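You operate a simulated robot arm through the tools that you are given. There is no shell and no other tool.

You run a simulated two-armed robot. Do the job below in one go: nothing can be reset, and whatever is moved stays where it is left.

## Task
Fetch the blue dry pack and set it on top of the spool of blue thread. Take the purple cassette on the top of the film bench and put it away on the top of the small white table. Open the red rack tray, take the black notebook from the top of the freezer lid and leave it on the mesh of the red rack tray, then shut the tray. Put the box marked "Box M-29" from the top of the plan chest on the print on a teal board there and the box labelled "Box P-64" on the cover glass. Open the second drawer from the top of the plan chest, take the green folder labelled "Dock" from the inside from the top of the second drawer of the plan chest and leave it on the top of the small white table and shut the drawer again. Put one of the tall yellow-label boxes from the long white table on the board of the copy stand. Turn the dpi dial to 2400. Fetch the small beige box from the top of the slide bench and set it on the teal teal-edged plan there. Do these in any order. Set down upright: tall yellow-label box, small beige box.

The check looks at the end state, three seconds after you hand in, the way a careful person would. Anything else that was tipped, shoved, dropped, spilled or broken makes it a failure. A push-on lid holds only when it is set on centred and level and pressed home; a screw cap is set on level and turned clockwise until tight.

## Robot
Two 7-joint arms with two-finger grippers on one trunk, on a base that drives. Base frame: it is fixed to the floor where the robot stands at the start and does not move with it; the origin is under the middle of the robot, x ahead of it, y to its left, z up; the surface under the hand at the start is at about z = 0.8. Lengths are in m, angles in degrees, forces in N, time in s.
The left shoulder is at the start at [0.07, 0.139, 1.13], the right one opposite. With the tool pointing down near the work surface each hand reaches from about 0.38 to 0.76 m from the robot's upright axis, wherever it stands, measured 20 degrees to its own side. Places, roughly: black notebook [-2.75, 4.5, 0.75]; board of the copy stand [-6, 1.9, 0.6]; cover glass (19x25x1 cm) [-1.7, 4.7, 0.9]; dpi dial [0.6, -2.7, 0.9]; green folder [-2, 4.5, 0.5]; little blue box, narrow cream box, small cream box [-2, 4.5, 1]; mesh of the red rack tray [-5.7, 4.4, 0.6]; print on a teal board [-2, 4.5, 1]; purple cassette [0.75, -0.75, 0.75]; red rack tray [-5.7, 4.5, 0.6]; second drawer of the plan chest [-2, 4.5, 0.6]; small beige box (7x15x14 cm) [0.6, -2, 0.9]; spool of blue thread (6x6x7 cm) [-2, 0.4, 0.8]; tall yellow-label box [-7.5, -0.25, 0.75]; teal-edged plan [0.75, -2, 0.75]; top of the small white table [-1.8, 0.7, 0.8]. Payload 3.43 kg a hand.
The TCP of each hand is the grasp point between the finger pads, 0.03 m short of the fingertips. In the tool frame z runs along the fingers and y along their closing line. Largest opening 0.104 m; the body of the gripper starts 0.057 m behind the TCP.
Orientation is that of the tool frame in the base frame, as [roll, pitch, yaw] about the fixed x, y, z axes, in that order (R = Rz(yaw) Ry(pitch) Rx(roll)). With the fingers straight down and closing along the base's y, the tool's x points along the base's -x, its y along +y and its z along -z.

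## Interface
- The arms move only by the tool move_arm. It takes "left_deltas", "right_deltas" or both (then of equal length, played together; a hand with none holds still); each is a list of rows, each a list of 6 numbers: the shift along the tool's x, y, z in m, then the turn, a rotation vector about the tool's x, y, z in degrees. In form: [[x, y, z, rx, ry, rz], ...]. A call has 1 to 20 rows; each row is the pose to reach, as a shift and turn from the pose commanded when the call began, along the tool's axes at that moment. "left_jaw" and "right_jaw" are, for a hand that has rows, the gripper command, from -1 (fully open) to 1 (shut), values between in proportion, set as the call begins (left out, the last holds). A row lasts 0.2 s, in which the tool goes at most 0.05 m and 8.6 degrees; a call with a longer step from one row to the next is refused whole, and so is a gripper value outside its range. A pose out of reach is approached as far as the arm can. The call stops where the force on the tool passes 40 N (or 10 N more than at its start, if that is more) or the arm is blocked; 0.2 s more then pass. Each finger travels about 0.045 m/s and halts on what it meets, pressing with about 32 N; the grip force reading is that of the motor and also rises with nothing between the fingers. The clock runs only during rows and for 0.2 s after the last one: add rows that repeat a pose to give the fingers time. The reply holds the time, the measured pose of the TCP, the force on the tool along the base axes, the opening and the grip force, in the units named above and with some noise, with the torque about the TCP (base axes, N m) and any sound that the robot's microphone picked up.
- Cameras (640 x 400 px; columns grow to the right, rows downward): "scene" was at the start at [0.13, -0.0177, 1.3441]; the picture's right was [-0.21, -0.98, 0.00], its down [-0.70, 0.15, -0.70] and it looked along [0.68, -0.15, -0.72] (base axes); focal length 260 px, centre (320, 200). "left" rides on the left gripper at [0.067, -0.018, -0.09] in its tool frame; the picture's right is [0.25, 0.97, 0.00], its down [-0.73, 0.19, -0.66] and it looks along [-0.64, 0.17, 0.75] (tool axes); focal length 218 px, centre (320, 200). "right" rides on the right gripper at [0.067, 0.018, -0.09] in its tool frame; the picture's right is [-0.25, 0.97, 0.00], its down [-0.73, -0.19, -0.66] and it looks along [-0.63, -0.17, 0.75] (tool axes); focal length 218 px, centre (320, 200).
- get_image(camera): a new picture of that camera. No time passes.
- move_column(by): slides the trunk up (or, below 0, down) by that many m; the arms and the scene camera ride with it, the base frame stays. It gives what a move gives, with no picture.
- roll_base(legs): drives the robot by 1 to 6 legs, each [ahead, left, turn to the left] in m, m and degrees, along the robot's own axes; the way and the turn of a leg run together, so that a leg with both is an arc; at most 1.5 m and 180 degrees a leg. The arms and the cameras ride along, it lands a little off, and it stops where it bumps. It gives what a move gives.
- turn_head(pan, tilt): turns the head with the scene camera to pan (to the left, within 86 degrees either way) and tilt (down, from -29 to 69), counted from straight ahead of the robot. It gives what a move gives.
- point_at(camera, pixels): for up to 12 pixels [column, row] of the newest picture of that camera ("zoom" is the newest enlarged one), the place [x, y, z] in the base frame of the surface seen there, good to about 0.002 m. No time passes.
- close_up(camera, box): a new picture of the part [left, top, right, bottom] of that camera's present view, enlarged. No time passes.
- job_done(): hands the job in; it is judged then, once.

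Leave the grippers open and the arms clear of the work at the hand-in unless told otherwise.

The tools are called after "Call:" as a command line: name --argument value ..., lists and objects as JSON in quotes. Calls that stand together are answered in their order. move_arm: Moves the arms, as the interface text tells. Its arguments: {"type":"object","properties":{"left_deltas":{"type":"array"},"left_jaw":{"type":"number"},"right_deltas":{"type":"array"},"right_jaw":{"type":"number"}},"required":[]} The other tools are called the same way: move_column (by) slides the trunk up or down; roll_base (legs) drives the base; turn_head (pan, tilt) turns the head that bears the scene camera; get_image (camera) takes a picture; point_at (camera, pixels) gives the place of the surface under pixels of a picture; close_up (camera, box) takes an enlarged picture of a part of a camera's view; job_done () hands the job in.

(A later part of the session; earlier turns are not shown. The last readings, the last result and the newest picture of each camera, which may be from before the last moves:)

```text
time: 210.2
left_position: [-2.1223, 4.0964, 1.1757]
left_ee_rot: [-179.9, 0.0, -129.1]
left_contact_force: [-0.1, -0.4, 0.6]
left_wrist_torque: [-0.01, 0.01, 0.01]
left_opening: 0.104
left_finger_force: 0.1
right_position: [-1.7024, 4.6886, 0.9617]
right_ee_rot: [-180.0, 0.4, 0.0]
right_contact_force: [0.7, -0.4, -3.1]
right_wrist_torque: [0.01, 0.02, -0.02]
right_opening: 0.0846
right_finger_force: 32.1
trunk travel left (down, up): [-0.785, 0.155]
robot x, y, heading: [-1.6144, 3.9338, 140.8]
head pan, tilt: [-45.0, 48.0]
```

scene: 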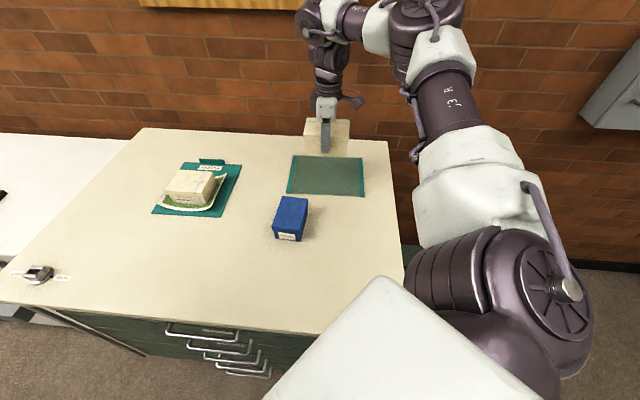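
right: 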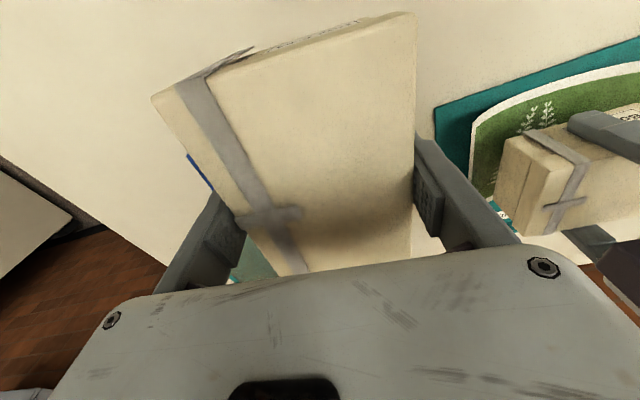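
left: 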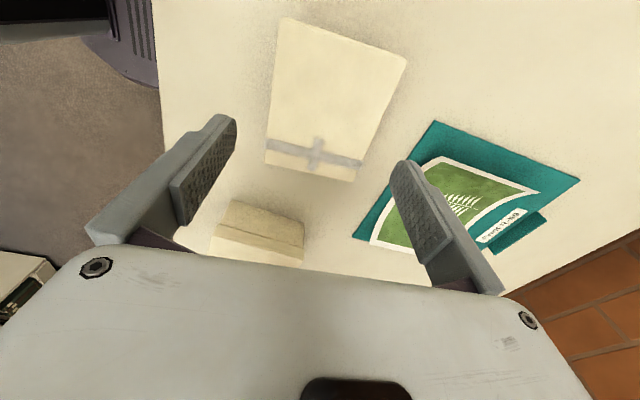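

Call:
move_arm --right_deltas '[[0, 0, 0.001, 0, 0, 0], [0, 0, 0.002, 0, 0, 0], [0, 0, 0.003, 0, 0, 0], [0, 0, 0.004, 0, 0, 0], [0, 0, 0.004, 0, 0, 0]]'

```text
time: 211.3
left_position: [-2.1232, 4.0946, 1.1759]
left_ee_rot: [-180.0, 0.2, -129.1]
left_contact_force: [0.2, 0.2, -0.3]
left_wrist_torque: [-0.01, 0.02, 0.01]
left_opening: 0.104
left_finger_force: 0.1
right_position: [-1.703, 4.6874, 0.9579]
right_ee_rot: [-179.8, 0.5, 0.0]
right_contact_force: [-0.8, 7.2, 17.8]
right_wrist_torque: [-0.37, -0.87, 0.3]
right_opening: 0.0846
right_finger_force: 32.5
trunk travel left (down, up): [-0.785, 0.155]
robot x, y, heading: [-1.6144, 3.9328, 140.6]
head pan, tilt: [-45.0, 48.0]
```

Contact (18 N). I'll open the right hand and rise straight up.

Call:
move_arm --right_deltas '[[0, 0, 0, 0, 0, 0], [0, 0, 0, 0, 0, 0], [0, 0, 0, 0, 0, 0]]' --right_jaw -1

Call:
move_arm --right_deltas '[[0, 0, -0.02, 0, 0, 0], [0, 0, -0.05, 0, 0, 0], [0, 0, -0.08, 0, 0, 0], [0, 0, -0.11, 0, 0, 0], [0, 0.02, -0.14, 0, 0, 0], [0, 0.05, -0.16, 0, 0, 0]]'

Call:
close_up --camera "scene" --box '[140, 110, 400, 270]'

```text
time: 212.2
left_position: [-2.1237, 4.0966, 1.176]
left_ee_rot: [180.0, 0.0, -129.0]
left_contact_force: [-0.5, 0.2, 0.2]
left_wrist_torque: [0.02, 0.04, -0.03]
left_opening: 0.1037
left_finger_force: 0.1
right_position: [-1.7035, 4.6889, 0.9564]
right_ee_rot: [179.9, 0.4, 0.0]
right_contact_force: [-0.4, -0.9, -0.4]
right_wrist_torque: [-0.01, 0.0, -0.04]
right_opening: 0.1039
right_finger_force: 0.1
trunk travel left (down, up): [-0.785, 0.155]
robot x, y, heading: [-1.6159, 3.9344, 140.5]
head pan, tilt: [-45.0, 48.0]
```

```text
time: 213.6
left_position: [-2.1215, 4.0939, 1.1763]
left_ee_rot: [179.9, 0.0, -129.0]
left_contact_force: [0.0, 1.1, 0.9]
left_wrist_torque: [0.03, -0.03, -0.01]
left_opening: 0.1038
left_finger_force: 0.1
right_position: [-1.7009, 4.6361, 1.1171]
right_ee_rot: [-179.9, 0.3, -0.1]
right_contact_force: [0.6, 0.9, 0.3]
right_wrist_torque: [0.02, -0.02, -0.02]
right_opening: 0.104
right_finger_force: 0.2
trunk travel left (down, up): [-0.785, 0.155]
robot x, y, heading: [-1.6134, 3.9348, 140.5]
head pan, tilt: [-45.0, 48.0]
```

```text
2.46 times, centred on (270, 190) of scene
```

zoom: 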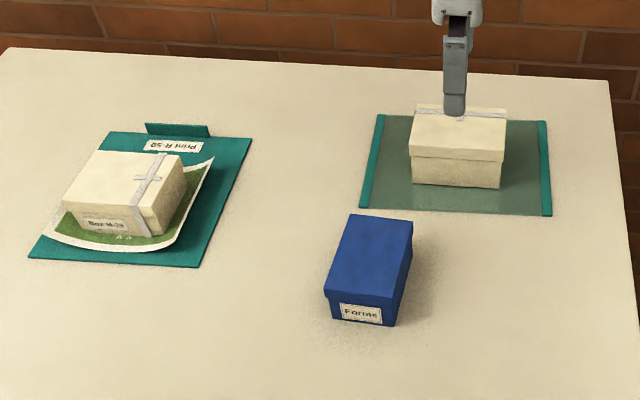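

P-64 is on the glass. Next the second drawer. I'll first draw the right hand back toward the robot and up.

Call:
move_arm --right_deltas '[[0, 0.04, -0.01, 0, 0, 6], [0, 0.08, -0.02, 0, 0, 12], [0, 0.12, -0.03, 0, 0, 18], [0, 0.16, -0.04, 0, 0, 24], [0, 0.2, -0.04, 0, 0, 30], [0, 0.24, -0.04, 0, 0, 36], [0, 0.27, -0.04, 0, 0, 40]]'

Call:
roll_base --legs '[[-0.23, 0.28, 0], [0, 0, -50.5]]'

Call:
turn_head --pan 0 --tilt 45

Call:
get_image --camera "scene"

```text
time: 215.2
left_position: [-2.1237, 4.095, 1.1755]
left_ee_rot: [179.9, 0.1, -129.1]
left_contact_force: [-0.6, 0.7, 0.1]
left_wrist_torque: [-0.01, 0.0, 0.01]
left_opening: 0.1042
left_finger_force: 0.1
right_position: [-1.6993, 4.3652, 1.1591]
right_ee_rot: [179.9, 0.3, -40.0]
right_contact_force: [0.1, 0.3, 0.5]
right_wrist_torque: [0.01, -0.01, 0.0]
right_opening: 0.1037
right_finger_force: 0.1
trunk travel left (down, up): [-0.785, 0.155]
robot x, y, heading: [-1.618, 3.9315, 140.3]
head pan, tilt: [-45.0, 48.0]
```

```text
time: 219.8
left_position: [-1.8014, 4.0694, 1.1747]
left_ee_rot: [179.9, 0.2, 179.1]
left_contact_force: [-1.5, 0.3, 1.1]
left_wrist_torque: [-0.02, 0.0, -0.03]
left_opening: 0.104
left_finger_force: 0.2
right_position: [-1.3266, 3.9054, 1.1591]
right_ee_rot: [179.8, 0.3, -91.9]
right_contact_force: [0.4, -0.3, -0.4]
right_wrist_torque: [0.0, 0.05, -0.03]
right_opening: 0.1041
right_finger_force: 0.0
trunk travel left (down, up): [-0.785, 0.155]
robot x, y, heading: [-1.6181, 3.5698, 88.9]
head pan, tilt: [-45.0, 48.0]
```

```text
time: 220.9
left_position: [-1.801, 4.0702, 1.1761]
left_ee_rot: [179.9, 0.2, 179.1]
left_contact_force: [0.6, 0.0, 0.3]
left_wrist_torque: [0.02, -0.04, 0.01]
left_opening: 0.1041
left_finger_force: 0.0
right_position: [-1.3256, 3.9053, 1.1586]
right_ee_rot: [179.8, 0.2, -91.9]
right_contact_force: [0.9, 0.0, 0.3]
right_wrist_torque: [0.0, 0.01, 0.01]
right_opening: 0.104
right_finger_force: 0.1
trunk travel left (down, up): [-0.785, 0.155]
robot x, y, heading: [-1.6139, 3.5733, 88.6]
head pan, tilt: [0.0, 45.0]
```

```text
taken
```

scene: 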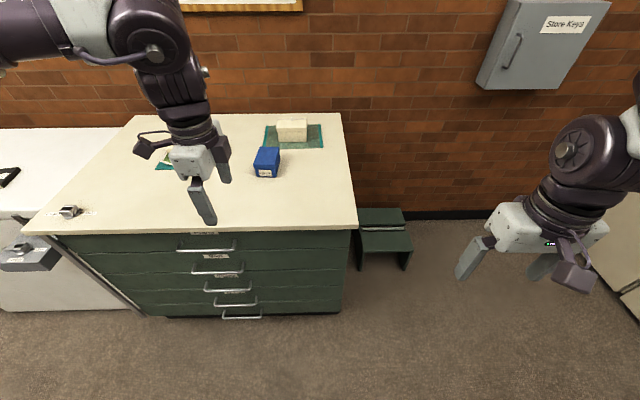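

I'll move to stand in front of the drawers (robot x about −2.1, y about 3.43), square to the chest.

Call:
roll_base --legs '[[-0.14, 0.48, 1.3]]'

Call:
move_column --by -0.3

Call:
turn_head --pan -8 --tilt 35

Call:
get_image --camera "scene"

```text
time: 223.8
left_position: [-2.2943, 3.9332, 1.1753]
left_ee_rot: [-180.0, 0.1, -179.6]
left_contact_force: [-1.0, -0.3, 0.1]
left_wrist_torque: [0.0, 0.0, 0.0]
left_opening: 0.1038
left_finger_force: 0.1
right_position: [-1.8138, 3.7805, 1.1576]
right_ee_rot: [179.7, 0.2, -90.6]
right_contact_force: [-0.5, 0.3, 0.1]
right_wrist_torque: [-0.01, 0.0, -0.01]
right_opening: 0.104
right_finger_force: 0.0
trunk travel left (down, up): [-0.785, 0.155]
robot x, y, heading: [-2.0988, 3.4389, 89.9]
head pan, tilt: [0.0, 45.0]
```

```text
time: 226.8
left_position: [-2.2934, 3.9334, 0.8763]
left_ee_rot: [179.9, 0.1, -179.6]
left_contact_force: [0.6, 0.5, 0.1]
left_wrist_torque: [-0.02, 0.01, 0.0]
left_opening: 0.1038
left_finger_force: 0.1
right_position: [-1.8164, 3.7785, 0.8582]
right_ee_rot: [179.8, 0.4, -90.5]
right_contact_force: [0.6, 0.4, -0.1]
right_wrist_torque: [0.01, 0.0, 0.01]
right_opening: 0.104
right_finger_force: 0.0
trunk travel left (down, up): [-0.485, 0.455]
robot x, y, heading: [-2.099, 3.435, 89.8]
head pan, tilt: [0.0, 45.0]
```

```text
time: 227.6
left_position: [-2.2949, 3.9338, 0.8747]
left_ee_rot: [-180.0, 0.1, -179.7]
left_contact_force: [0.8, 0.3, 0.5]
left_wrist_torque: [0.0, 0.0, -0.01]
left_opening: 0.1038
left_finger_force: 0.0
right_position: [-1.8149, 3.7792, 0.8578]
right_ee_rot: [179.8, 0.3, -90.4]
right_contact_force: [-0.4, -0.1, 0.4]
right_wrist_torque: [0.02, 0.0, 0.05]
right_opening: 0.104
right_finger_force: 0.0
trunk travel left (down, up): [-0.485, 0.455]
robot x, y, heading: [-2.0967, 3.4379, 89.9]
head pan, tilt: [-8.0, 35.0]
```

```text
taken
```

scene: 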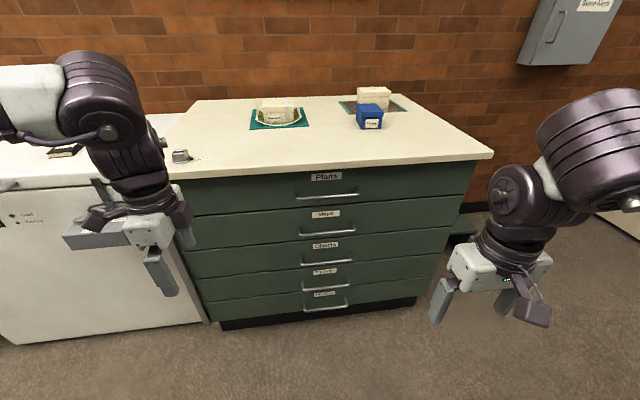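

The "Maps" handle is at (328,232). I'll zoom in to measure the bar.

Call:
close_up --camera "scene" --box '[280, 195, 376, 255]'

Call:
point_at --camera "zoom" --pixels '[[320, 255], [200, 255], [450, 235], [320, 240], [140, 225], [495, 215], [320, 180], [320, 120], [320, 268], [330, 20]]'

```text
6.67 times, centred on (328, 225) of scene
```

zoom: 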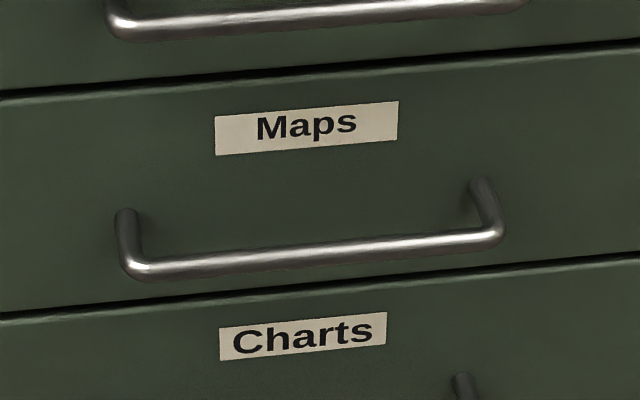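

```text
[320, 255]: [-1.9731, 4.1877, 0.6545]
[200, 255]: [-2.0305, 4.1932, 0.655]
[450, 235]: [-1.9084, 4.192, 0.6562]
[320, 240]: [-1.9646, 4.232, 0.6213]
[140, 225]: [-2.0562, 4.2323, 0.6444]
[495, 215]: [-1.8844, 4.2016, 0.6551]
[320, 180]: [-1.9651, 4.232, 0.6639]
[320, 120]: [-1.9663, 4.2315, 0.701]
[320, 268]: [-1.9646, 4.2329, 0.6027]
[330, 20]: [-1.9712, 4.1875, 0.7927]
```

The bar runs from x −2.06 to −1.885 at y 4.19, z 0.652. I'll turn the right hand to point forward (pitch 90°) while moving it in front of the handle.

Call:
move_arm --right_deltas '[[-0.0218, 0.01425, 0.01436, 0, -8.18, 0], [-0.0436, 0.0285, 0.0287, 0, -16.36, 0], [-0.0655, 0.04274, 0.0431, 0, -24.54, 0], [-0.0873, 0.057, 0.0575, 0, -32.7, 0], [-0.109, 0.0712, 0.0718, 0, -40.9, 0], [-0.131, 0.0855, 0.0862, 0, -49.1, 0], [-0.1527, 0.0997, 0.1005, 0, -57.3, 0], [-0.1745, 0.114, 0.1149, 0, -65.4, 0], [-0.1964, 0.1282, 0.1293, 0, -73.6, 0], [-0.218, 0.1425, 0.1436, 0, -81.8, 0], [-0.24, 0.1567, 0.158, 0, -90, 0], [-0.24, 0.1567, 0.158, 0, -90, 0]]' --right_jaw -0.2

Call:
get_image --camera "scene"

```text
time: 230.2
left_position: [-2.2941, 3.9329, 0.8752]
left_ee_rot: [179.9, 0.1, -179.6]
left_contact_force: [0.8, 0.1, 0.6]
left_wrist_torque: [-0.03, 0.03, -0.04]
left_opening: 0.104
left_finger_force: 0.0
right_position: [-1.9824, 4.019, 0.7071]
right_ee_rot: [18.5, 89.8, 107.7]
right_contact_force: [-0.6, 0.0, -0.2]
right_wrist_torque: [0.01, 0.01, 0.03]
right_opening: 0.0622
right_finger_force: 0.2
right hand out of reach, approached as far as the arm can: row 1, 2, 3, 4, 5, 6, 7, 11, 12
trunk travel left (down, up): [-0.485, 0.455]
robot x, y, heading: [-2.1007, 3.4367, 90.0]
head pan, tilt: [-8.0, 35.0]
```

```text
taken
```

scene: 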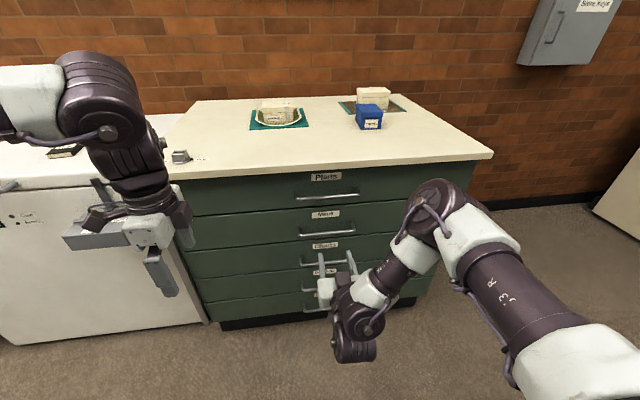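

The hand points at the chest. Now I'll roll it 90° about its own axis so the fingers close vertically.

Call:
move_arm --right_deltas '[[0, 0, 0.004, 0, 0, -8.18], [0, 0, 0.008, 0, 0, -16.36], [0, 0, 0.012, 0, 0, -24.54], [0, 0, 0.016, 0, 0, -32.7], [0, 0, 0.02, 0, 0, -40.9], [0, 0, 0.024, 0, 0, -49.1], [0, 0, 0.028, 0, 0, -57.3], [0, 0, 0.032, 0, 0, -65.4], [0, 0, 0.036, 0, 0, -73.6], [0, 0, 0.04, 0, 0, -81.8], [0, 0, 0.044, 0, 0, -90], [0, 0, 0.044, 0, 0, -90]]'

Call:
get_image --camera "scene"

Call:
get_image --camera "right"

```text
time: 232.8
left_position: [-2.2947, 3.9325, 0.875]
left_ee_rot: [179.8, 0.1, -179.6]
left_contact_force: [1.2, -1.0, -0.2]
left_wrist_torque: [0.0, 0.0, -0.05]
left_opening: 0.1043
left_finger_force: 0.0
right_position: [-1.9819, 4.0615, 0.7084]
right_ee_rot: [-89.7, 0.1, -0.4]
right_contact_force: [-0.5, -0.4, 0.1]
right_wrist_torque: [0.0, -0.01, 0.03]
right_opening: 0.0623
right_finger_force: 0.2
trunk travel left (down, up): [-0.485, 0.455]
robot x, y, heading: [-2.0971, 3.444, 90.0]
head pan, tilt: [-8.0, 35.0]
```

```text
taken
```

scene: 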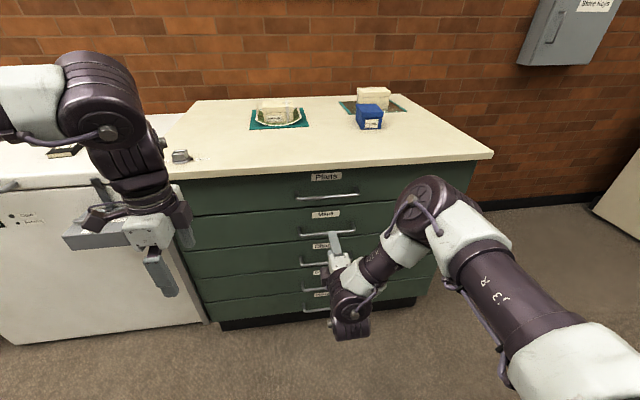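

```text
taken
```

right: 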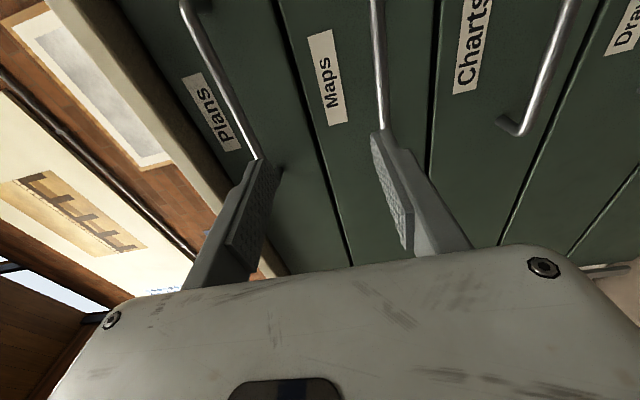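

The fingers now close vertically. I'll lower 5.6 cm to the bar's height, then advance so the bar lies between the fingers.

Call:
move_arm --right_deltas '[[0.005, 0.028, 0, 0, 0, 0], [0.01, 0.0565, 0, 0, 0, 0], [0.01, 0.0565, 0.03, 0, 0, 0], [0.01, 0.0565, 0.06, 0, 0, 0], [0.01, 0.0565, 0.09, 0, 0, 0], [0.01, 0.0565, 0.11, 0, 0, 0], [0.01, 0.0565, 0.121, 0, 0, 0], [0.01, 0.0565, 0.121, 0, 0, 0]]'

Call:
get_image --camera "right"

Call:
close_up --camera "scene" --box '[280, 195, 376, 255]'

```text
time: 234.6
left_position: [-2.2934, 3.9337, 0.8761]
left_ee_rot: [179.8, 0.1, -179.6]
left_contact_force: [-0.1, 0.8, 0.0]
left_wrist_torque: [0.0, -0.01, 0.01]
left_opening: 0.104
left_finger_force: 0.0
right_position: [-1.9788, 4.0809, 0.6743]
right_ee_rot: [-89.7, 0.2, -0.5]
right_contact_force: [0.2, -0.1, 0.3]
right_wrist_torque: [0.04, 0.01, -0.01]
right_opening: 0.0623
right_finger_force: 0.1
right hand out of reach, approached as far as the arm can: row 3, 4, 5, 6, 7, 8
trunk travel left (down, up): [-0.485, 0.455]
robot x, y, heading: [-2.0939, 3.4386, 90.1]
head pan, tilt: [-8.0, 35.0]
```

```text
taken
```

right: 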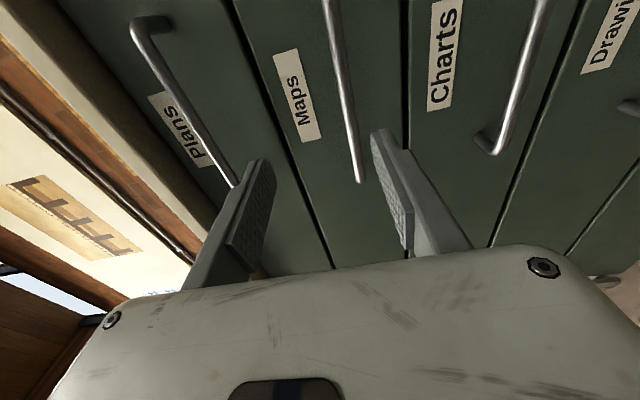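

```text
6.67 times, centred on (328, 225) of scene
```

zoom: 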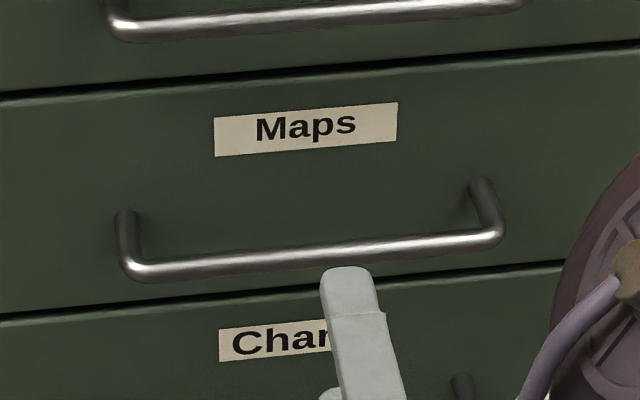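

Out of reach by 10 cm. I'll set the height right first (2.2 cm lower, 2.5 cm back), then roll the base ahead.

Call:
move_arm --right_deltas '[[0, 0.011, -0.012, 0, 0, 0], [0, 0.022, -0.025, 0, 0, 0], [0, 0.022, -0.025, 0, 0, 0]]'

```text
time: 235.4
left_position: [-2.2962, 3.9337, 0.8749]
left_ee_rot: [179.9, 0.1, -179.6]
left_contact_force: [0.0, 0.9, 0.4]
left_wrist_torque: [0.02, 0.0, 0.03]
left_opening: 0.1038
left_finger_force: 0.1
right_position: [-1.9792, 4.0573, 0.6512]
right_ee_rot: [-89.7, 0.2, -0.6]
right_contact_force: [0.9, 0.4, 1.0]
right_wrist_torque: [0.03, 0.01, -0.01]
right_opening: 0.0625
right_finger_force: 0.0
trunk travel left (down, up): [-0.485, 0.455]
robot x, y, heading: [-2.1018, 3.4397, 90.0]
head pan, tilt: [-8.0, 35.0]
```

Height is 0.651. I'll roll ahead 0.08 m (fingertips to y 4.167, just short of the bar) and check alignment.

Call:
roll_base --legs '[[0.08, 0, 0]]'

Call:
get_image --camera "right"

Call:
close_up --camera "scene" --box '[280, 205, 376, 265]'

```text
time: 236.4
left_position: [-2.2955, 4.014, 0.8744]
left_ee_rot: [179.9, 0.1, -179.6]
left_contact_force: [0.5, 0.4, -0.2]
left_wrist_torque: [-0.02, 0.0, -0.02]
left_opening: 0.1038
left_finger_force: 0.1
right_position: [-1.9784, 4.1381, 0.6513]
right_ee_rot: [-89.8, 0.2, -0.5]
right_contact_force: [-0.2, 1.4, -0.2]
right_wrist_torque: [0.04, -0.02, -0.03]
right_opening: 0.0625
right_finger_force: 0.0
trunk travel left (down, up): [-0.485, 0.455]
robot x, y, heading: [-2.1006, 3.5181, 90.1]
head pan, tilt: [-8.0, 35.0]
```

```text
taken
```

right: 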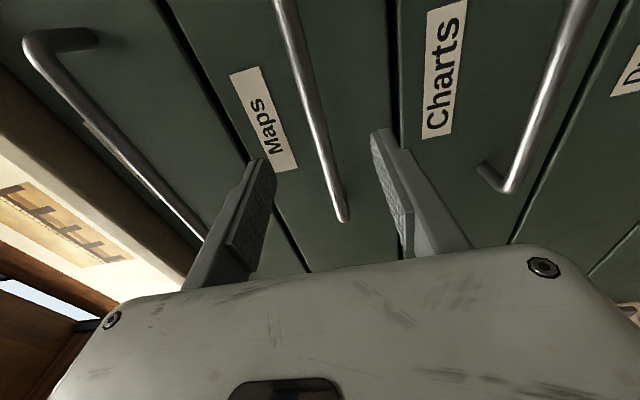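

```text
6.67 times, centred on (328, 235) of scene
```

zoom: 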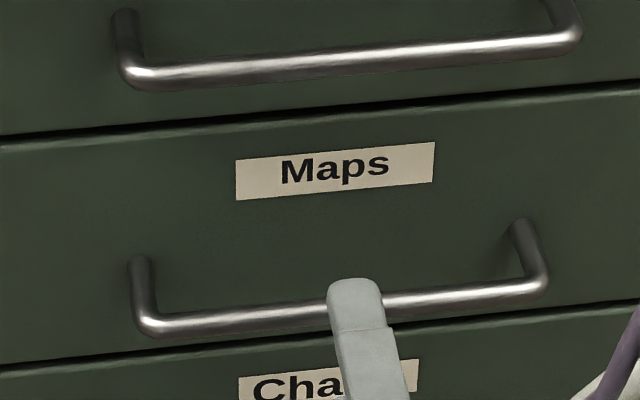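

Aligned: the bar is between finger heights. Roll ahead another 0.045 m so the fingers straddle the bar.

Call:
roll_base --legs '[[0.045, 0, 0]]'

Call:
close_up --camera "scene" --box '[280, 215, 376, 275]'

```text
time: 237.3
left_position: [-2.2949, 4.0596, 0.874]
left_ee_rot: [180.0, 0.1, -179.7]
left_contact_force: [-0.6, -0.7, 0.0]
left_wrist_torque: [0.0, -0.01, -0.03]
left_opening: 0.1041
left_finger_force: 0.0
right_position: [-1.9792, 4.183, 0.6492]
right_ee_rot: [-89.8, 0.3, -0.6]
right_contact_force: [-0.2, -0.4, -0.8]
right_wrist_torque: [0.0, 0.01, 0.0]
right_opening: 0.0623
right_finger_force: 0.1
trunk travel left (down, up): [-0.485, 0.455]
robot x, y, heading: [-2.0982, 3.5669, 89.9]
head pan, tilt: [-8.0, 35.0]
```

```text
6.67 times, centred on (328, 245) of scene
```

zoom: 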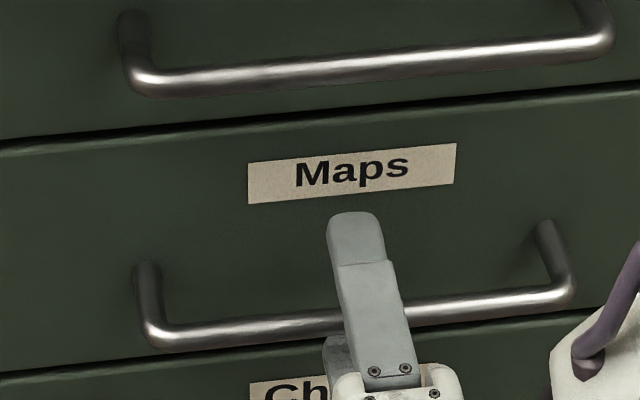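

The bar lies between the fingers. I'll close the right gripper on it.

Call:
move_arm --right_deltas '[[0, 0, 0, 0, 0, 0], [0, 0, 0, 0, 0, 0], [0, 0, 0, 0, 0, 0], [0, 0, 0, 0, 0, 0], [0, 0, 0, 0, 0, 0], [0, 0, 0, 0, 0, 0]]' --right_jaw 1

```text
time: 238.7
left_position: [-2.2944, 4.0593, 0.8744]
left_ee_rot: [-180.0, 0.1, -179.6]
left_contact_force: [0.6, 0.4, 0.6]
left_wrist_torque: [0.03, 0.0, 0.02]
left_opening: 0.104
left_finger_force: 0.1
right_position: [-1.9788, 4.1824, 0.6486]
right_ee_rot: [-90.0, 0.3, -0.5]
right_contact_force: [-0.6, -3.7, -12.0]
right_wrist_torque: [-0.14, -0.17, -0.18]
right_opening: 0.0114
right_finger_force: 45.5
trunk travel left (down, up): [-0.485, 0.455]
robot x, y, heading: [-2.1023, 3.5643, 89.7]
head pan, tilt: [-8.0, 35.0]
```

Gripped (11 mm bar). I'll pull by rolling the base straight back 0.15 m.

Call:
roll_base --legs '[[-0.15, 0, 0]]'

Call:
get_image --camera "scene"

```text
time: 240.1
left_position: [-2.2933, 3.9111, 0.8738]
left_ee_rot: [-179.9, 0.1, -179.7]
left_contact_force: [0.0, -1.0, -0.1]
left_wrist_torque: [0.01, 0.0, 0.03]
left_opening: 0.1038
left_finger_force: 0.1
right_position: [-1.9785, 4.0348, 0.6497]
right_ee_rot: [-90.0, 0.2, -0.5]
right_contact_force: [-8.6, 3.4, -20.6]
right_wrist_torque: [-0.27, -0.16, 0.79]
right_opening: 0.0112
right_finger_force: 44.8
trunk travel left (down, up): [-0.485, 0.455]
robot x, y, heading: [-2.0981, 3.4158, 90.2]
head pan, tilt: [-8.0, 35.0]
```

```text
taken
```

scene: 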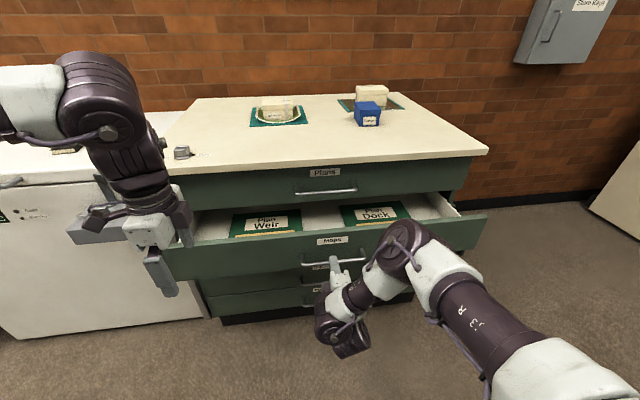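

The drawer opens; two green folders lie inside: "Plan Weir" and "Plan Dock". I'll pull another 0.2 m.

Call:
roll_base --legs '[[-0.2, 0, 0]]'

Call:
get_image --camera "scene"

```text
time: 241.7
left_position: [-2.2944, 3.7101, 0.8742]
left_ee_rot: [-179.9, -0.1, -179.7]
left_contact_force: [-0.4, 0.8, -0.8]
left_wrist_torque: [-0.01, 0.0, 0.03]
left_opening: 0.104
left_finger_force: 0.0
right_position: [-1.9794, 3.8347, 0.6497]
right_ee_rot: [-89.9, 0.2, -0.4]
right_contact_force: [8.5, 3.2, -14.7]
right_wrist_torque: [-0.2, -0.19, 0.35]
right_opening: 0.0117
right_finger_force: 44.5
trunk travel left (down, up): [-0.485, 0.455]
robot x, y, heading: [-2.0991, 3.2113, 90.2]
head pan, tilt: [-8.0, 35.0]
```

```text
taken
```

scene: 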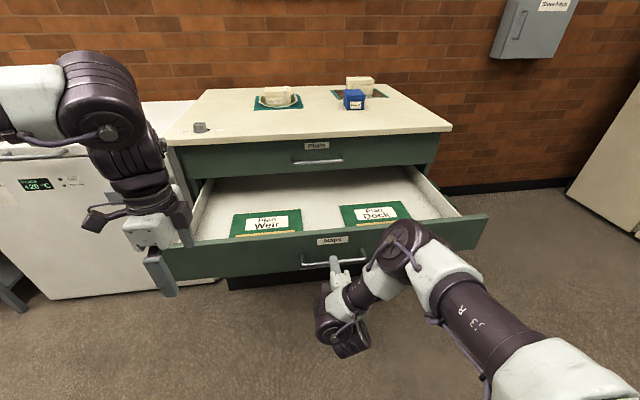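

Open 0.35 m. I'll zoom in on the "Plan Dock" folder and measure it.

Call:
close_up --camera "scene" --box '[190, 175, 490, 285]'

Call:
close_up --camera "scene" --box '[330, 190, 426, 250]'

Call:
point_at --camera "zoom" --pixels '[[65, 105], [435, 80], [180, 235], [320, 150], [120, 200], [500, 150], [530, 200], [400, 60], [320, 20]]'

```text
2.13 times, centred on (340, 230) of scene
```

zoom: 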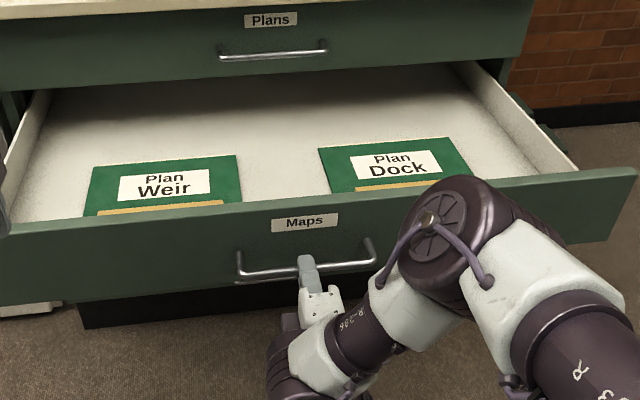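

```text
6.67 times, centred on (378, 220) of scene
```

zoom: 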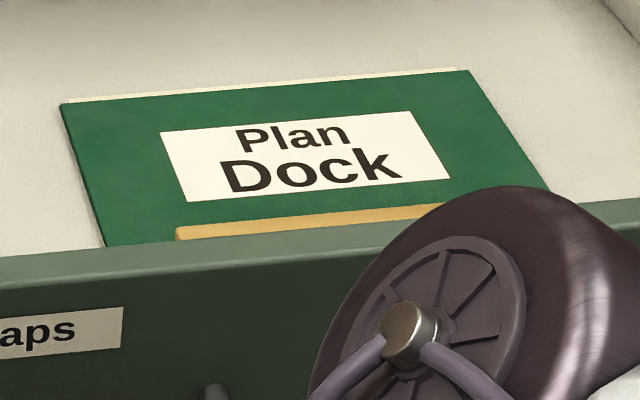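

```text
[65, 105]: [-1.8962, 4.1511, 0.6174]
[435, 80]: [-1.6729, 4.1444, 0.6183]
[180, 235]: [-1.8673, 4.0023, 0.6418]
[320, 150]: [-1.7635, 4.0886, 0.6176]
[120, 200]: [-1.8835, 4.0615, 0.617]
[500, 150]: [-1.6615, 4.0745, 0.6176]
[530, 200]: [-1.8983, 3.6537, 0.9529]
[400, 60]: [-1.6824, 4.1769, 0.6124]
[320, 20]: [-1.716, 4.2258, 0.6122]
```

The folder lies flat (top z 0.6175) with a raised wooden bar at y≈4.0, z 0.642. I'll release the handle and withdraw the right hand a bit, then look from higher up.

Call:
move_arm --right_deltas '[[0, 0, 0, 0, 0, 0], [0, 0, 0, 0, 0, 0], [0, 0, 0, 0, 0, 0], [0, 0, 0, 0, 0, 0]]' --right_jaw -0.2

Call:
roll_base --legs '[[-0.1, 0, 0]]'

Call:
get_image --camera "scene"

```text
time: 242.7
left_position: [-2.296, 3.709, 0.8753]
left_ee_rot: [180.0, 0.2, -179.6]
left_contact_force: [-0.7, 0.2, 0.9]
left_wrist_torque: [0.03, -0.02, 0.04]
left_opening: 0.104
left_finger_force: 0.0
right_position: [-1.9799, 3.8334, 0.6507]
right_ee_rot: [-89.8, 0.1, -0.3]
right_contact_force: [0.0, -0.6, 0.0]
right_wrist_torque: [0.01, 0.0, -0.02]
right_opening: 0.0625
right_finger_force: 0.1
trunk travel left (down, up): [-0.485, 0.455]
robot x, y, heading: [-2.0977, 3.2146, 90.1]
head pan, tilt: [-8.0, 35.0]
```

```text
time: 243.8
left_position: [-2.2956, 3.6109, 0.8754]
left_ee_rot: [179.9, 0.1, -179.6]
left_contact_force: [0.2, 0.3, -0.1]
left_wrist_torque: [0.02, -0.01, 0.02]
left_opening: 0.1041
left_finger_force: 0.1
right_position: [-1.9781, 3.7349, 0.6524]
right_ee_rot: [-89.7, 0.1, -0.4]
right_contact_force: [0.0, 0.8, -0.6]
right_wrist_torque: [-0.04, -0.02, -0.02]
right_opening: 0.0624
right_finger_force: 0.0
trunk travel left (down, up): [-0.485, 0.455]
robot x, y, heading: [-2.0978, 3.1176, 90.2]
head pan, tilt: [-8.0, 35.0]
```

```text
taken
```

scene: 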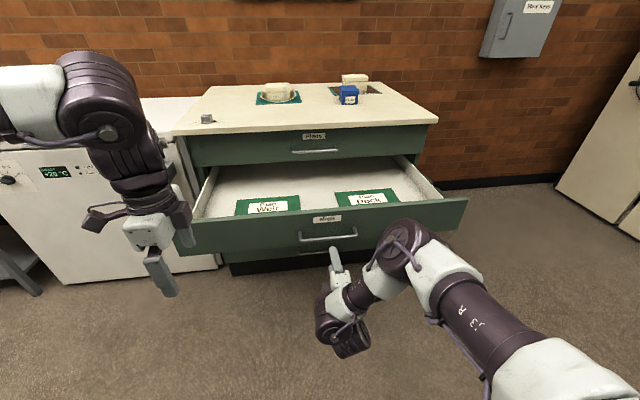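

I'll raise the trunk 0.25 m and turn the right hand back to pointing down (roll back, then pitch back).

Call:
move_column --by 0.25

Call:
move_arm --right_deltas '[[0, 0, 0, 0, 0, 8.18], [0, 0, 0, 0, 0, 16.36], [0, 0, 0, 0, 0, 24.54], [0, 0, 0, 0, 0, 32.7], [0, 0, 0, 0, 0, 40.9], [0, 0, 0, 0, 0, 49.1], [0, 0, 0, 0, 0, 57.3], [0, 0, 0, 0, 0, 65.4], [0, 0, 0, 0, 0, 73.6], [0, 0, 0, 0, 0, 81.8], [0, 0, 0, 0, 0, 90]]'

Call:
move_arm --right_deltas '[[0, 0, -0.008, 0, 8.18, 0], [0, 0, -0.016, 0, 16.36, 0], [0, 0, -0.024, 0, 24.54, 0], [0, 0, -0.032, 0, 32.7, 0], [0, 0, -0.04, 0, 40.9, 0], [0, 0, -0.048, 0, 49.1, 0], [0, 0, -0.056, 0, 57.3, 0], [0, 0, -0.064, 0, 65.4, 0], [0, 0, -0.072, 0, 73.6, 0], [0, 0, -0.08, 0, 81.8, 0], [0, 0, -0.088, 0, 90, 0], [0, 0, -0.088, 0, 90, 0]]'

Call:
get_image --camera "scene"

```text
time: 246.4
left_position: [-2.2951, 3.6109, 1.1259]
left_ee_rot: [-180.0, 0.1, -179.7]
left_contact_force: [-1.3, 0.0, -0.4]
left_wrist_torque: [0.0, -0.03, 0.05]
left_opening: 0.1041
left_finger_force: 0.2
right_position: [-1.9782, 3.7354, 0.9003]
right_ee_rot: [-89.8, 0.0, -0.5]
right_contact_force: [-0.1, 0.7, -0.9]
right_wrist_torque: [-0.01, -0.02, 0.01]
right_opening: 0.0625
right_finger_force: 0.1
trunk travel left (down, up): [-0.735, 0.205]
robot x, y, heading: [-2.0981, 3.1206, 90.1]
head pan, tilt: [-8.0, 35.0]
```

```text
time: 248.8
left_position: [-2.2945, 3.6113, 1.1249]
left_ee_rot: [-180.0, 0.2, -179.6]
left_contact_force: [0.3, 0.3, 0.0]
left_wrist_torque: [-0.01, 0.0, -0.03]
left_opening: 0.104
left_finger_force: 0.1
right_position: [-2.0094, 3.7192, 0.9208]
right_ee_rot: [-155.6, 89.9, -67.3]
right_contact_force: [0.5, 0.4, 0.9]
right_wrist_torque: [-0.01, 0.01, 0.03]
right_opening: 0.0624
right_finger_force: 0.1
right hand out of reach, approached as far as the arm can: row 8, 9, 10, 11
trunk travel left (down, up): [-0.735, 0.205]
robot x, y, heading: [-2.0968, 3.1167, 90.0]
head pan, tilt: [-8.0, 35.0]
```

```text
time: 251.4
left_position: [-2.2972, 3.6126, 1.1227]
left_ee_rot: [-180.0, 0.2, -179.6]
left_contact_force: [-0.2, 0.0, -0.1]
left_wrist_torque: [-0.05, -0.03, -0.01]
left_opening: 0.1042
left_finger_force: 0.1
right_position: [-2.0214, 3.6485, 0.8394]
right_ee_rot: [180.0, 0.0, -90.3]
right_contact_force: [-1.0, -0.8, -1.0]
right_wrist_torque: [-0.02, 0.06, -0.02]
right_opening: 0.0624
right_finger_force: 0.0
right hand out of reach, approached as far as the arm can: row 9, 10, 11, 12
trunk travel left (down, up): [-0.735, 0.205]
robot x, y, heading: [-2.0958, 3.1142, 90.1]
head pan, tilt: [-8.0, 35.0]
```

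```text
taken
```

scene: 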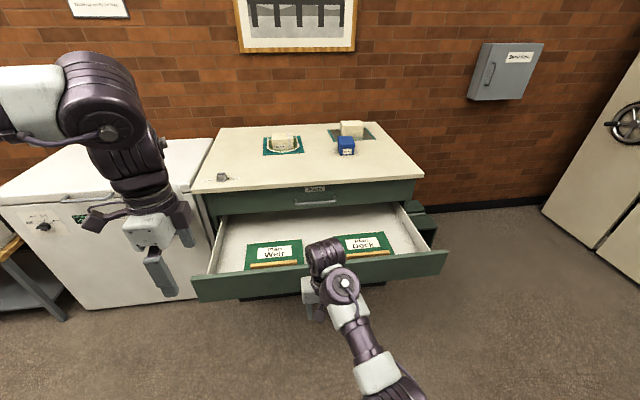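

The right hand points down again. I'll move it up and to the right, out of the view of the drawer.

Call:
move_arm --right_deltas '[[-0.01, -0.03, -0.02, 0, 0, 0], [-0.02, -0.06, -0.045, 0, 0, 0], [-0.03, -0.09, -0.07, 0, 0, 0], [-0.04, -0.12, -0.095, 0, 0, 0], [-0.05, -0.15, -0.12, 0, 0, 0], [-0.06, -0.18, -0.145, 0, 0, 0], [-0.07, -0.21, -0.17, 0, 0, 0], [-0.08, -0.24, -0.19, 0, 0, 0], [-0.09, -0.27, -0.2, 0, 0, 0]]'

Call:
turn_head --pan -12 --tilt 40

Call:
get_image --camera "scene"

```text
time: 253.4
left_position: [-2.2932, 3.6099, 1.1252]
left_ee_rot: [179.9, -0.1, -179.7]
left_contact_force: [0.0, 0.2, 1.1]
left_wrist_torque: [-0.01, 0.07, -0.04]
left_opening: 0.104
left_finger_force: 0.0
right_position: [-1.8121, 3.6872, 0.8602]
right_ee_rot: [179.7, 0.2, -90.2]
right_contact_force: [1.0, 0.6, 0.6]
right_wrist_torque: [-0.02, 0.01, -0.01]
right_opening: 0.0626
right_finger_force: 0.0
right hand out of reach, approached as far as the arm can: row 1, 2, 3, 4, 5, 6, 7, 8, 9
trunk travel left (down, up): [-0.735, 0.205]
robot x, y, heading: [-2.0994, 3.1176, 90.4]
head pan, tilt: [-8.0, 35.0]
```

```text
time: 254.1
left_position: [-2.2954, 3.6098, 1.1255]
left_ee_rot: [-179.9, 0.1, -179.7]
left_contact_force: [0.1, -0.2, -0.3]
left_wrist_torque: [0.01, 0.0, 0.0]
left_opening: 0.1039
left_finger_force: 0.0
right_position: [-1.8139, 3.6879, 0.8608]
right_ee_rot: [179.7, 0.3, -90.5]
right_contact_force: [0.4, -0.3, 0.4]
right_wrist_torque: [-0.01, 0.01, 0.03]
right_opening: 0.0624
right_finger_force: 0.1
trunk travel left (down, up): [-0.735, 0.205]
robot x, y, heading: [-2.0984, 3.1162, 90.1]
head pan, tilt: [-12.0, 40.0]
```

```text
taken
```

scene: 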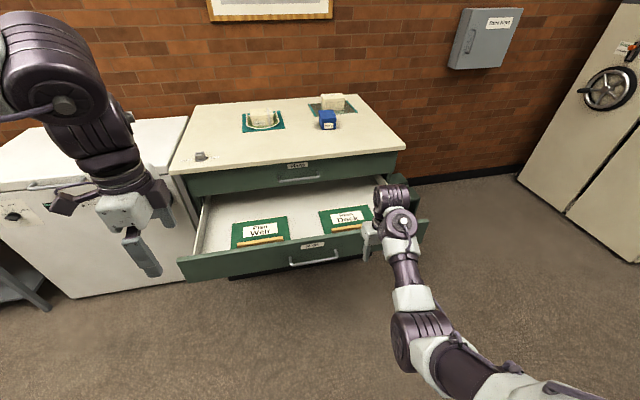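

The right arm ended in an unusual elbow-low posture. I'll measure a few points on it to understand.

Call:
point_at --camera "scene" --pixels '[[412, 340], [405, 270], [400, 222], [390, 195], [370, 235], [480, 370], [560, 390]]'

Call:
move_arm --right_deltas '[[0.0, -0.03, 0, 0, 0, 0], [0.0, -0.06, 0, 0, 0, 0], [0.0, -0.09, 0, 0, 0, 0]]'

```text
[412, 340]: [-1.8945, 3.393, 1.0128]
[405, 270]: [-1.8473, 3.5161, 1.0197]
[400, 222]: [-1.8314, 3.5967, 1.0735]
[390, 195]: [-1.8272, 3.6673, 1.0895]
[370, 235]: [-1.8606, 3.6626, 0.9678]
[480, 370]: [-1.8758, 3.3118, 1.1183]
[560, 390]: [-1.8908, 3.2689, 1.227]
```

```text
time: 254.9
left_position: [-2.2947, 3.6105, 1.1253]
left_ee_rot: [180.0, 0.2, -179.5]
left_contact_force: [-0.7, -0.4, -0.8]
left_wrist_torque: [-0.01, 0.03, 0.03]
left_opening: 0.104
left_finger_force: 0.1
right_position: [-1.7255, 3.6888, 0.857]
right_ee_rot: [179.9, 0.2, -90.4]
right_contact_force: [0.3, -1.4, -0.3]
right_wrist_torque: [0.01, -0.01, 0.01]
right_opening: 0.0622
right_finger_force: 0.0
trunk travel left (down, up): [-0.735, 0.205]
robot x, y, heading: [-2.1003, 3.1198, 89.8]
head pan, tilt: [-12.0, 40.0]
```

It moves freely sideways. I'll try raising it here in small steps.

Call:
move_arm --right_deltas '[[0.0, -0.02, -0.03, 0, 0, 0], [0.0, -0.03, -0.06, 0, 0, 0], [0.0, -0.04, -0.09, 0, 0, 0], [0.0, -0.04, -0.12, 0, 0, 0], [0.0, -0.04, -0.15, 0, 0, 0], [0.0, -0.04, -0.18, 0, 0, 0], [0.0, -0.04, -0.21, 0, 0, 0]]'

Call:
get_image --camera "scene"

```text
time: 256.5
left_position: [-2.2954, 3.6104, 1.1241]
left_ee_rot: [-180.0, 0.1, -179.6]
left_contact_force: [0.3, 0.1, -0.2]
left_wrist_torque: [0.0, -0.02, 0.0]
left_opening: 0.1038
left_finger_force: 0.0
right_position: [-1.7078, 3.6896, 0.8871]
right_ee_rot: [179.8, 0.2, -90.4]
right_contact_force: [0.2, 0.5, 0.6]
right_wrist_torque: [-0.03, 0.0, 0.0]
right_opening: 0.0625
right_finger_force: 0.1
right hand out of reach, approached as far as the arm can: row 2, 3, 4, 5, 6, 7
trunk travel left (down, up): [-0.735, 0.205]
robot x, y, heading: [-2.096, 3.1158, 90.2]
head pan, tilt: [-12.0, 40.0]
```

```text
taken
```

scene: 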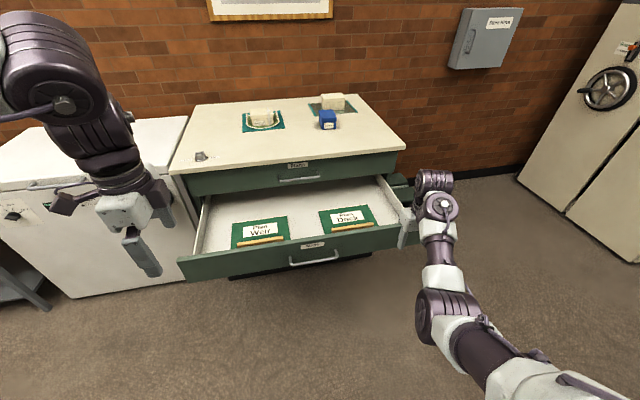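

I'll try unfolding: stretch the hand out to the right and forward, then raise it there.

Call:
move_arm --right_deltas '[[-0.01, -0.04, 0.01, 0, 0, 0], [-0.02, -0.08, 0.01, 0, 0, 0], [-0.03, -0.12, 0.01, 0, 0, 0], [-0.04, -0.16, 0.0, 0, 0, 0], [-0.05, -0.2, -0.02, 0, 0, 0], [-0.05, -0.22, -0.05, 0, 0, 0], [-0.05, -0.22, -0.08, 0, 0, 0], [-0.05, -0.22, -0.11, 0, 0, 0], [-0.05, -0.22, -0.14, 0, 0, 0]]'

Call:
get_image --camera "scene"

```text
time: 258.5
left_position: [-2.2967, 3.6094, 1.1247]
left_ee_rot: [179.9, 0.1, -179.6]
left_contact_force: [0.2, 0.3, -0.4]
left_wrist_torque: [-0.02, -0.02, -0.04]
left_opening: 0.104
left_finger_force: 0.1
right_position: [-1.5155, 3.7248, 1.0296]
right_ee_rot: [-179.9, 0.2, -90.4]
right_contact_force: [-0.9, -0.4, 0.4]
right_wrist_torque: [0.05, -0.03, 0.01]
right_opening: 0.0623
right_finger_force: 0.1
right hand out of reach, approached as far as the arm can: row 5, 6, 7, 8, 9
trunk travel left (down, up): [-0.735, 0.205]
robot x, y, heading: [-2.1007, 3.1171, 89.8]
head pan, tilt: [-12.0, 40.0]
```

```text
taken
```

scene: 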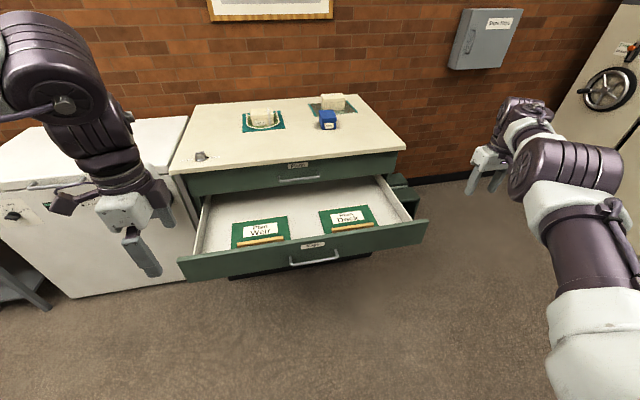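

That unfolded the elbow to its usual side. I'll bring the hand back in and up to a ready pose.

Call:
move_arm --right_deltas '[[0.01, 0.03, -0.02, 0, 0, 0], [0.02, 0.06, -0.04, 0, 0, 0], [0.035, 0.1, -0.06, 0, 0, 0], [0.05, 0.13, -0.07, 0, 0, 0], [0.065, 0.17, -0.08, 0, 0, 0], [0.08, 0.2, -0.09, 0, 0, 0], [0.085, 0.225, -0.1, 0, 0, 0]]'

Call:
get_image --camera "scene"

```text
time: 260.1
left_position: [-2.2965, 3.611, 1.1251]
left_ee_rot: [-180.0, 0.1, -179.6]
left_contact_force: [0.6, 0.8, 0.2]
left_wrist_torque: [0.01, -0.04, -0.03]
left_opening: 0.1039
left_finger_force: 0.1
right_position: [-1.7082, 3.7529, 1.0978]
right_ee_rot: [179.9, 0.2, -90.5]
right_contact_force: [-0.1, 0.6, -0.2]
right_wrist_torque: [0.0, -0.04, -0.01]
right_opening: 0.0623
right_finger_force: 0.0
right hand out of reach, approached as far as the arm can: row 3, 4, 5, 6, 7
trunk travel left (down, up): [-0.735, 0.205]
robot x, y, heading: [-2.0962, 3.1176, 90.4]
head pan, tilt: [-12.0, 40.0]
```

```text
taken
```

scene: 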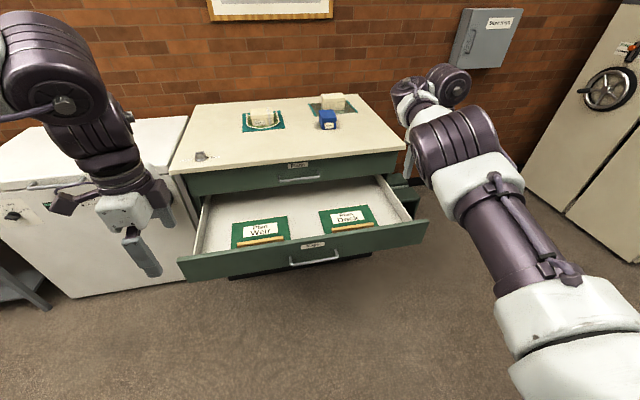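

The elbow is not quite where it was at the start. I'll stretch far right and high to open it further, then come in again.

Call:
move_arm --right_deltas '[[0.0, -0.04, -0.02, 0, 0, 0], [0.0, -0.08, -0.04, 0, 0, 0], [0.0, -0.12, -0.06, 0, 0, 0], [0.02, -0.16, -0.08, 0, 0, 0], [0.04, -0.2, -0.1, 0, 0, 0], [0.06, -0.24, -0.12, 0, 0, 0], [0.08, -0.28, -0.14, 0, 0, 0], [0.1, -0.3, -0.16, 0, 0, 0], [0.12, -0.3, -0.18, 0, 0, 0], [0.12, -0.3, -0.18, 0, 0, 0]]'

Call:
get_image --camera "scene"

```text
time: 262.3
left_position: [-2.2944, 3.6095, 1.1266]
left_ee_rot: [179.9, 0.0, -179.4]
left_contact_force: [0.0, 0.4, -0.3]
left_wrist_torque: [0.01, 0.0, -0.02]
left_opening: 0.1042
left_finger_force: 0.2
right_position: [-1.4375, 3.6135, 1.2707]
right_ee_rot: [-178.8, 1.5, -90.8]
right_contact_force: [-0.3, -0.8, -0.2]
right_wrist_torque: [0.03, 0.0, 0.0]
right_opening: 0.0623
right_finger_force: 0.0
right hand out of reach, approached as far as the arm can: row 5, 6, 7, 8, 9, 10
trunk travel left (down, up): [-0.735, 0.205]
robot x, y, heading: [-2.0991, 3.1188, 90.2]
head pan, tilt: [-12.0, 40.0]
```

```text
taken
```

scene: 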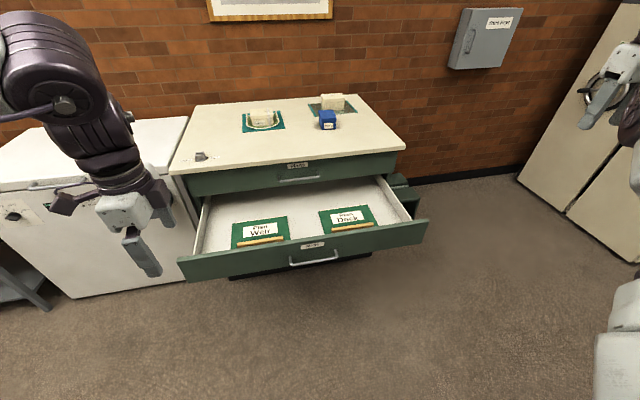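

Now bring it straight inward at height.

Call:
move_arm --right_deltas '[[0.0, 0.03, 0.0, 0, 0, 0], [0.0, 0.06, 0.01, 0, 0, 0], [0.0, 0.09, 0.02, 0, 0, 0], [0.0, 0.12, 0.03, 0, 0, 0], [0.0, 0.15, 0.04, 0, 0, 0], [0.0, 0.18, 0.05, 0, 0, 0], [0.0, 0.21, 0.06, 0, 0, 0], [0.0, 0.24, 0.07, 0, 0, 0], [0.0, 0.27, 0.09, 0, 0, 0], [0.0, 0.3, 0.11, 0, 0, 0]]'

Call:
get_image --camera "scene"

```text
time: 264.5
left_position: [-2.2967, 3.6133, 1.1241]
left_ee_rot: [-179.8, 0.3, -179.6]
left_contact_force: [-0.1, 0.1, -0.4]
left_wrist_torque: [-0.03, -0.06, 0.02]
left_opening: 0.104
left_finger_force: 0.1
right_position: [-1.6837, 3.7529, 1.1309]
right_ee_rot: [-179.9, 0.1, -90.5]
right_contact_force: [0.7, -1.0, 0.3]
right_wrist_torque: [-0.02, -0.01, 0.0]
right_opening: 0.0625
right_finger_force: 0.1
right hand out of reach, approached as far as the arm can: row 1, 2, 3, 4, 5, 6, 7, 8, 9, 10
trunk travel left (down, up): [-0.735, 0.205]
robot x, y, heading: [-2.099, 3.1181, 90.0]
head pan, tilt: [-12.0, 40.0]
```

```text
taken
```

scene: 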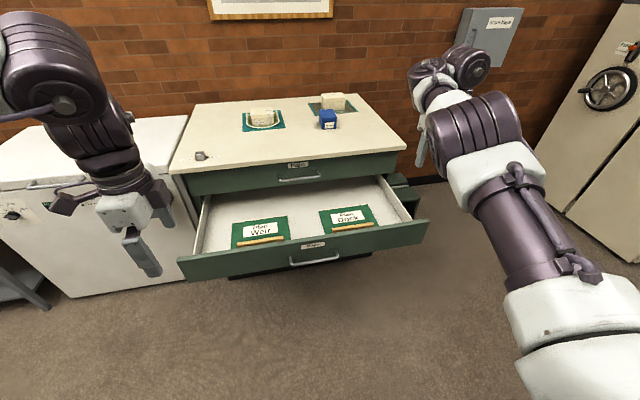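

I'll measure the arm's shape again.

Call:
point_at --camera "scene" --pixels '[[470, 130], [500, 200], [540, 260], [435, 100], [470, 65], [430, 75], [420, 150], [580, 320]]'

```text
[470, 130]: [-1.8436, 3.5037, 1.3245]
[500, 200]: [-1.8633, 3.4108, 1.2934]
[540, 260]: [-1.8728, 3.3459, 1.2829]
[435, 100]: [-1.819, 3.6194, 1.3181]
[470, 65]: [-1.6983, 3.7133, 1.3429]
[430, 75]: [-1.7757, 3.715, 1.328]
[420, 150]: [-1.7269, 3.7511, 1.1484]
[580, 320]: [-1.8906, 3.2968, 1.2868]
```

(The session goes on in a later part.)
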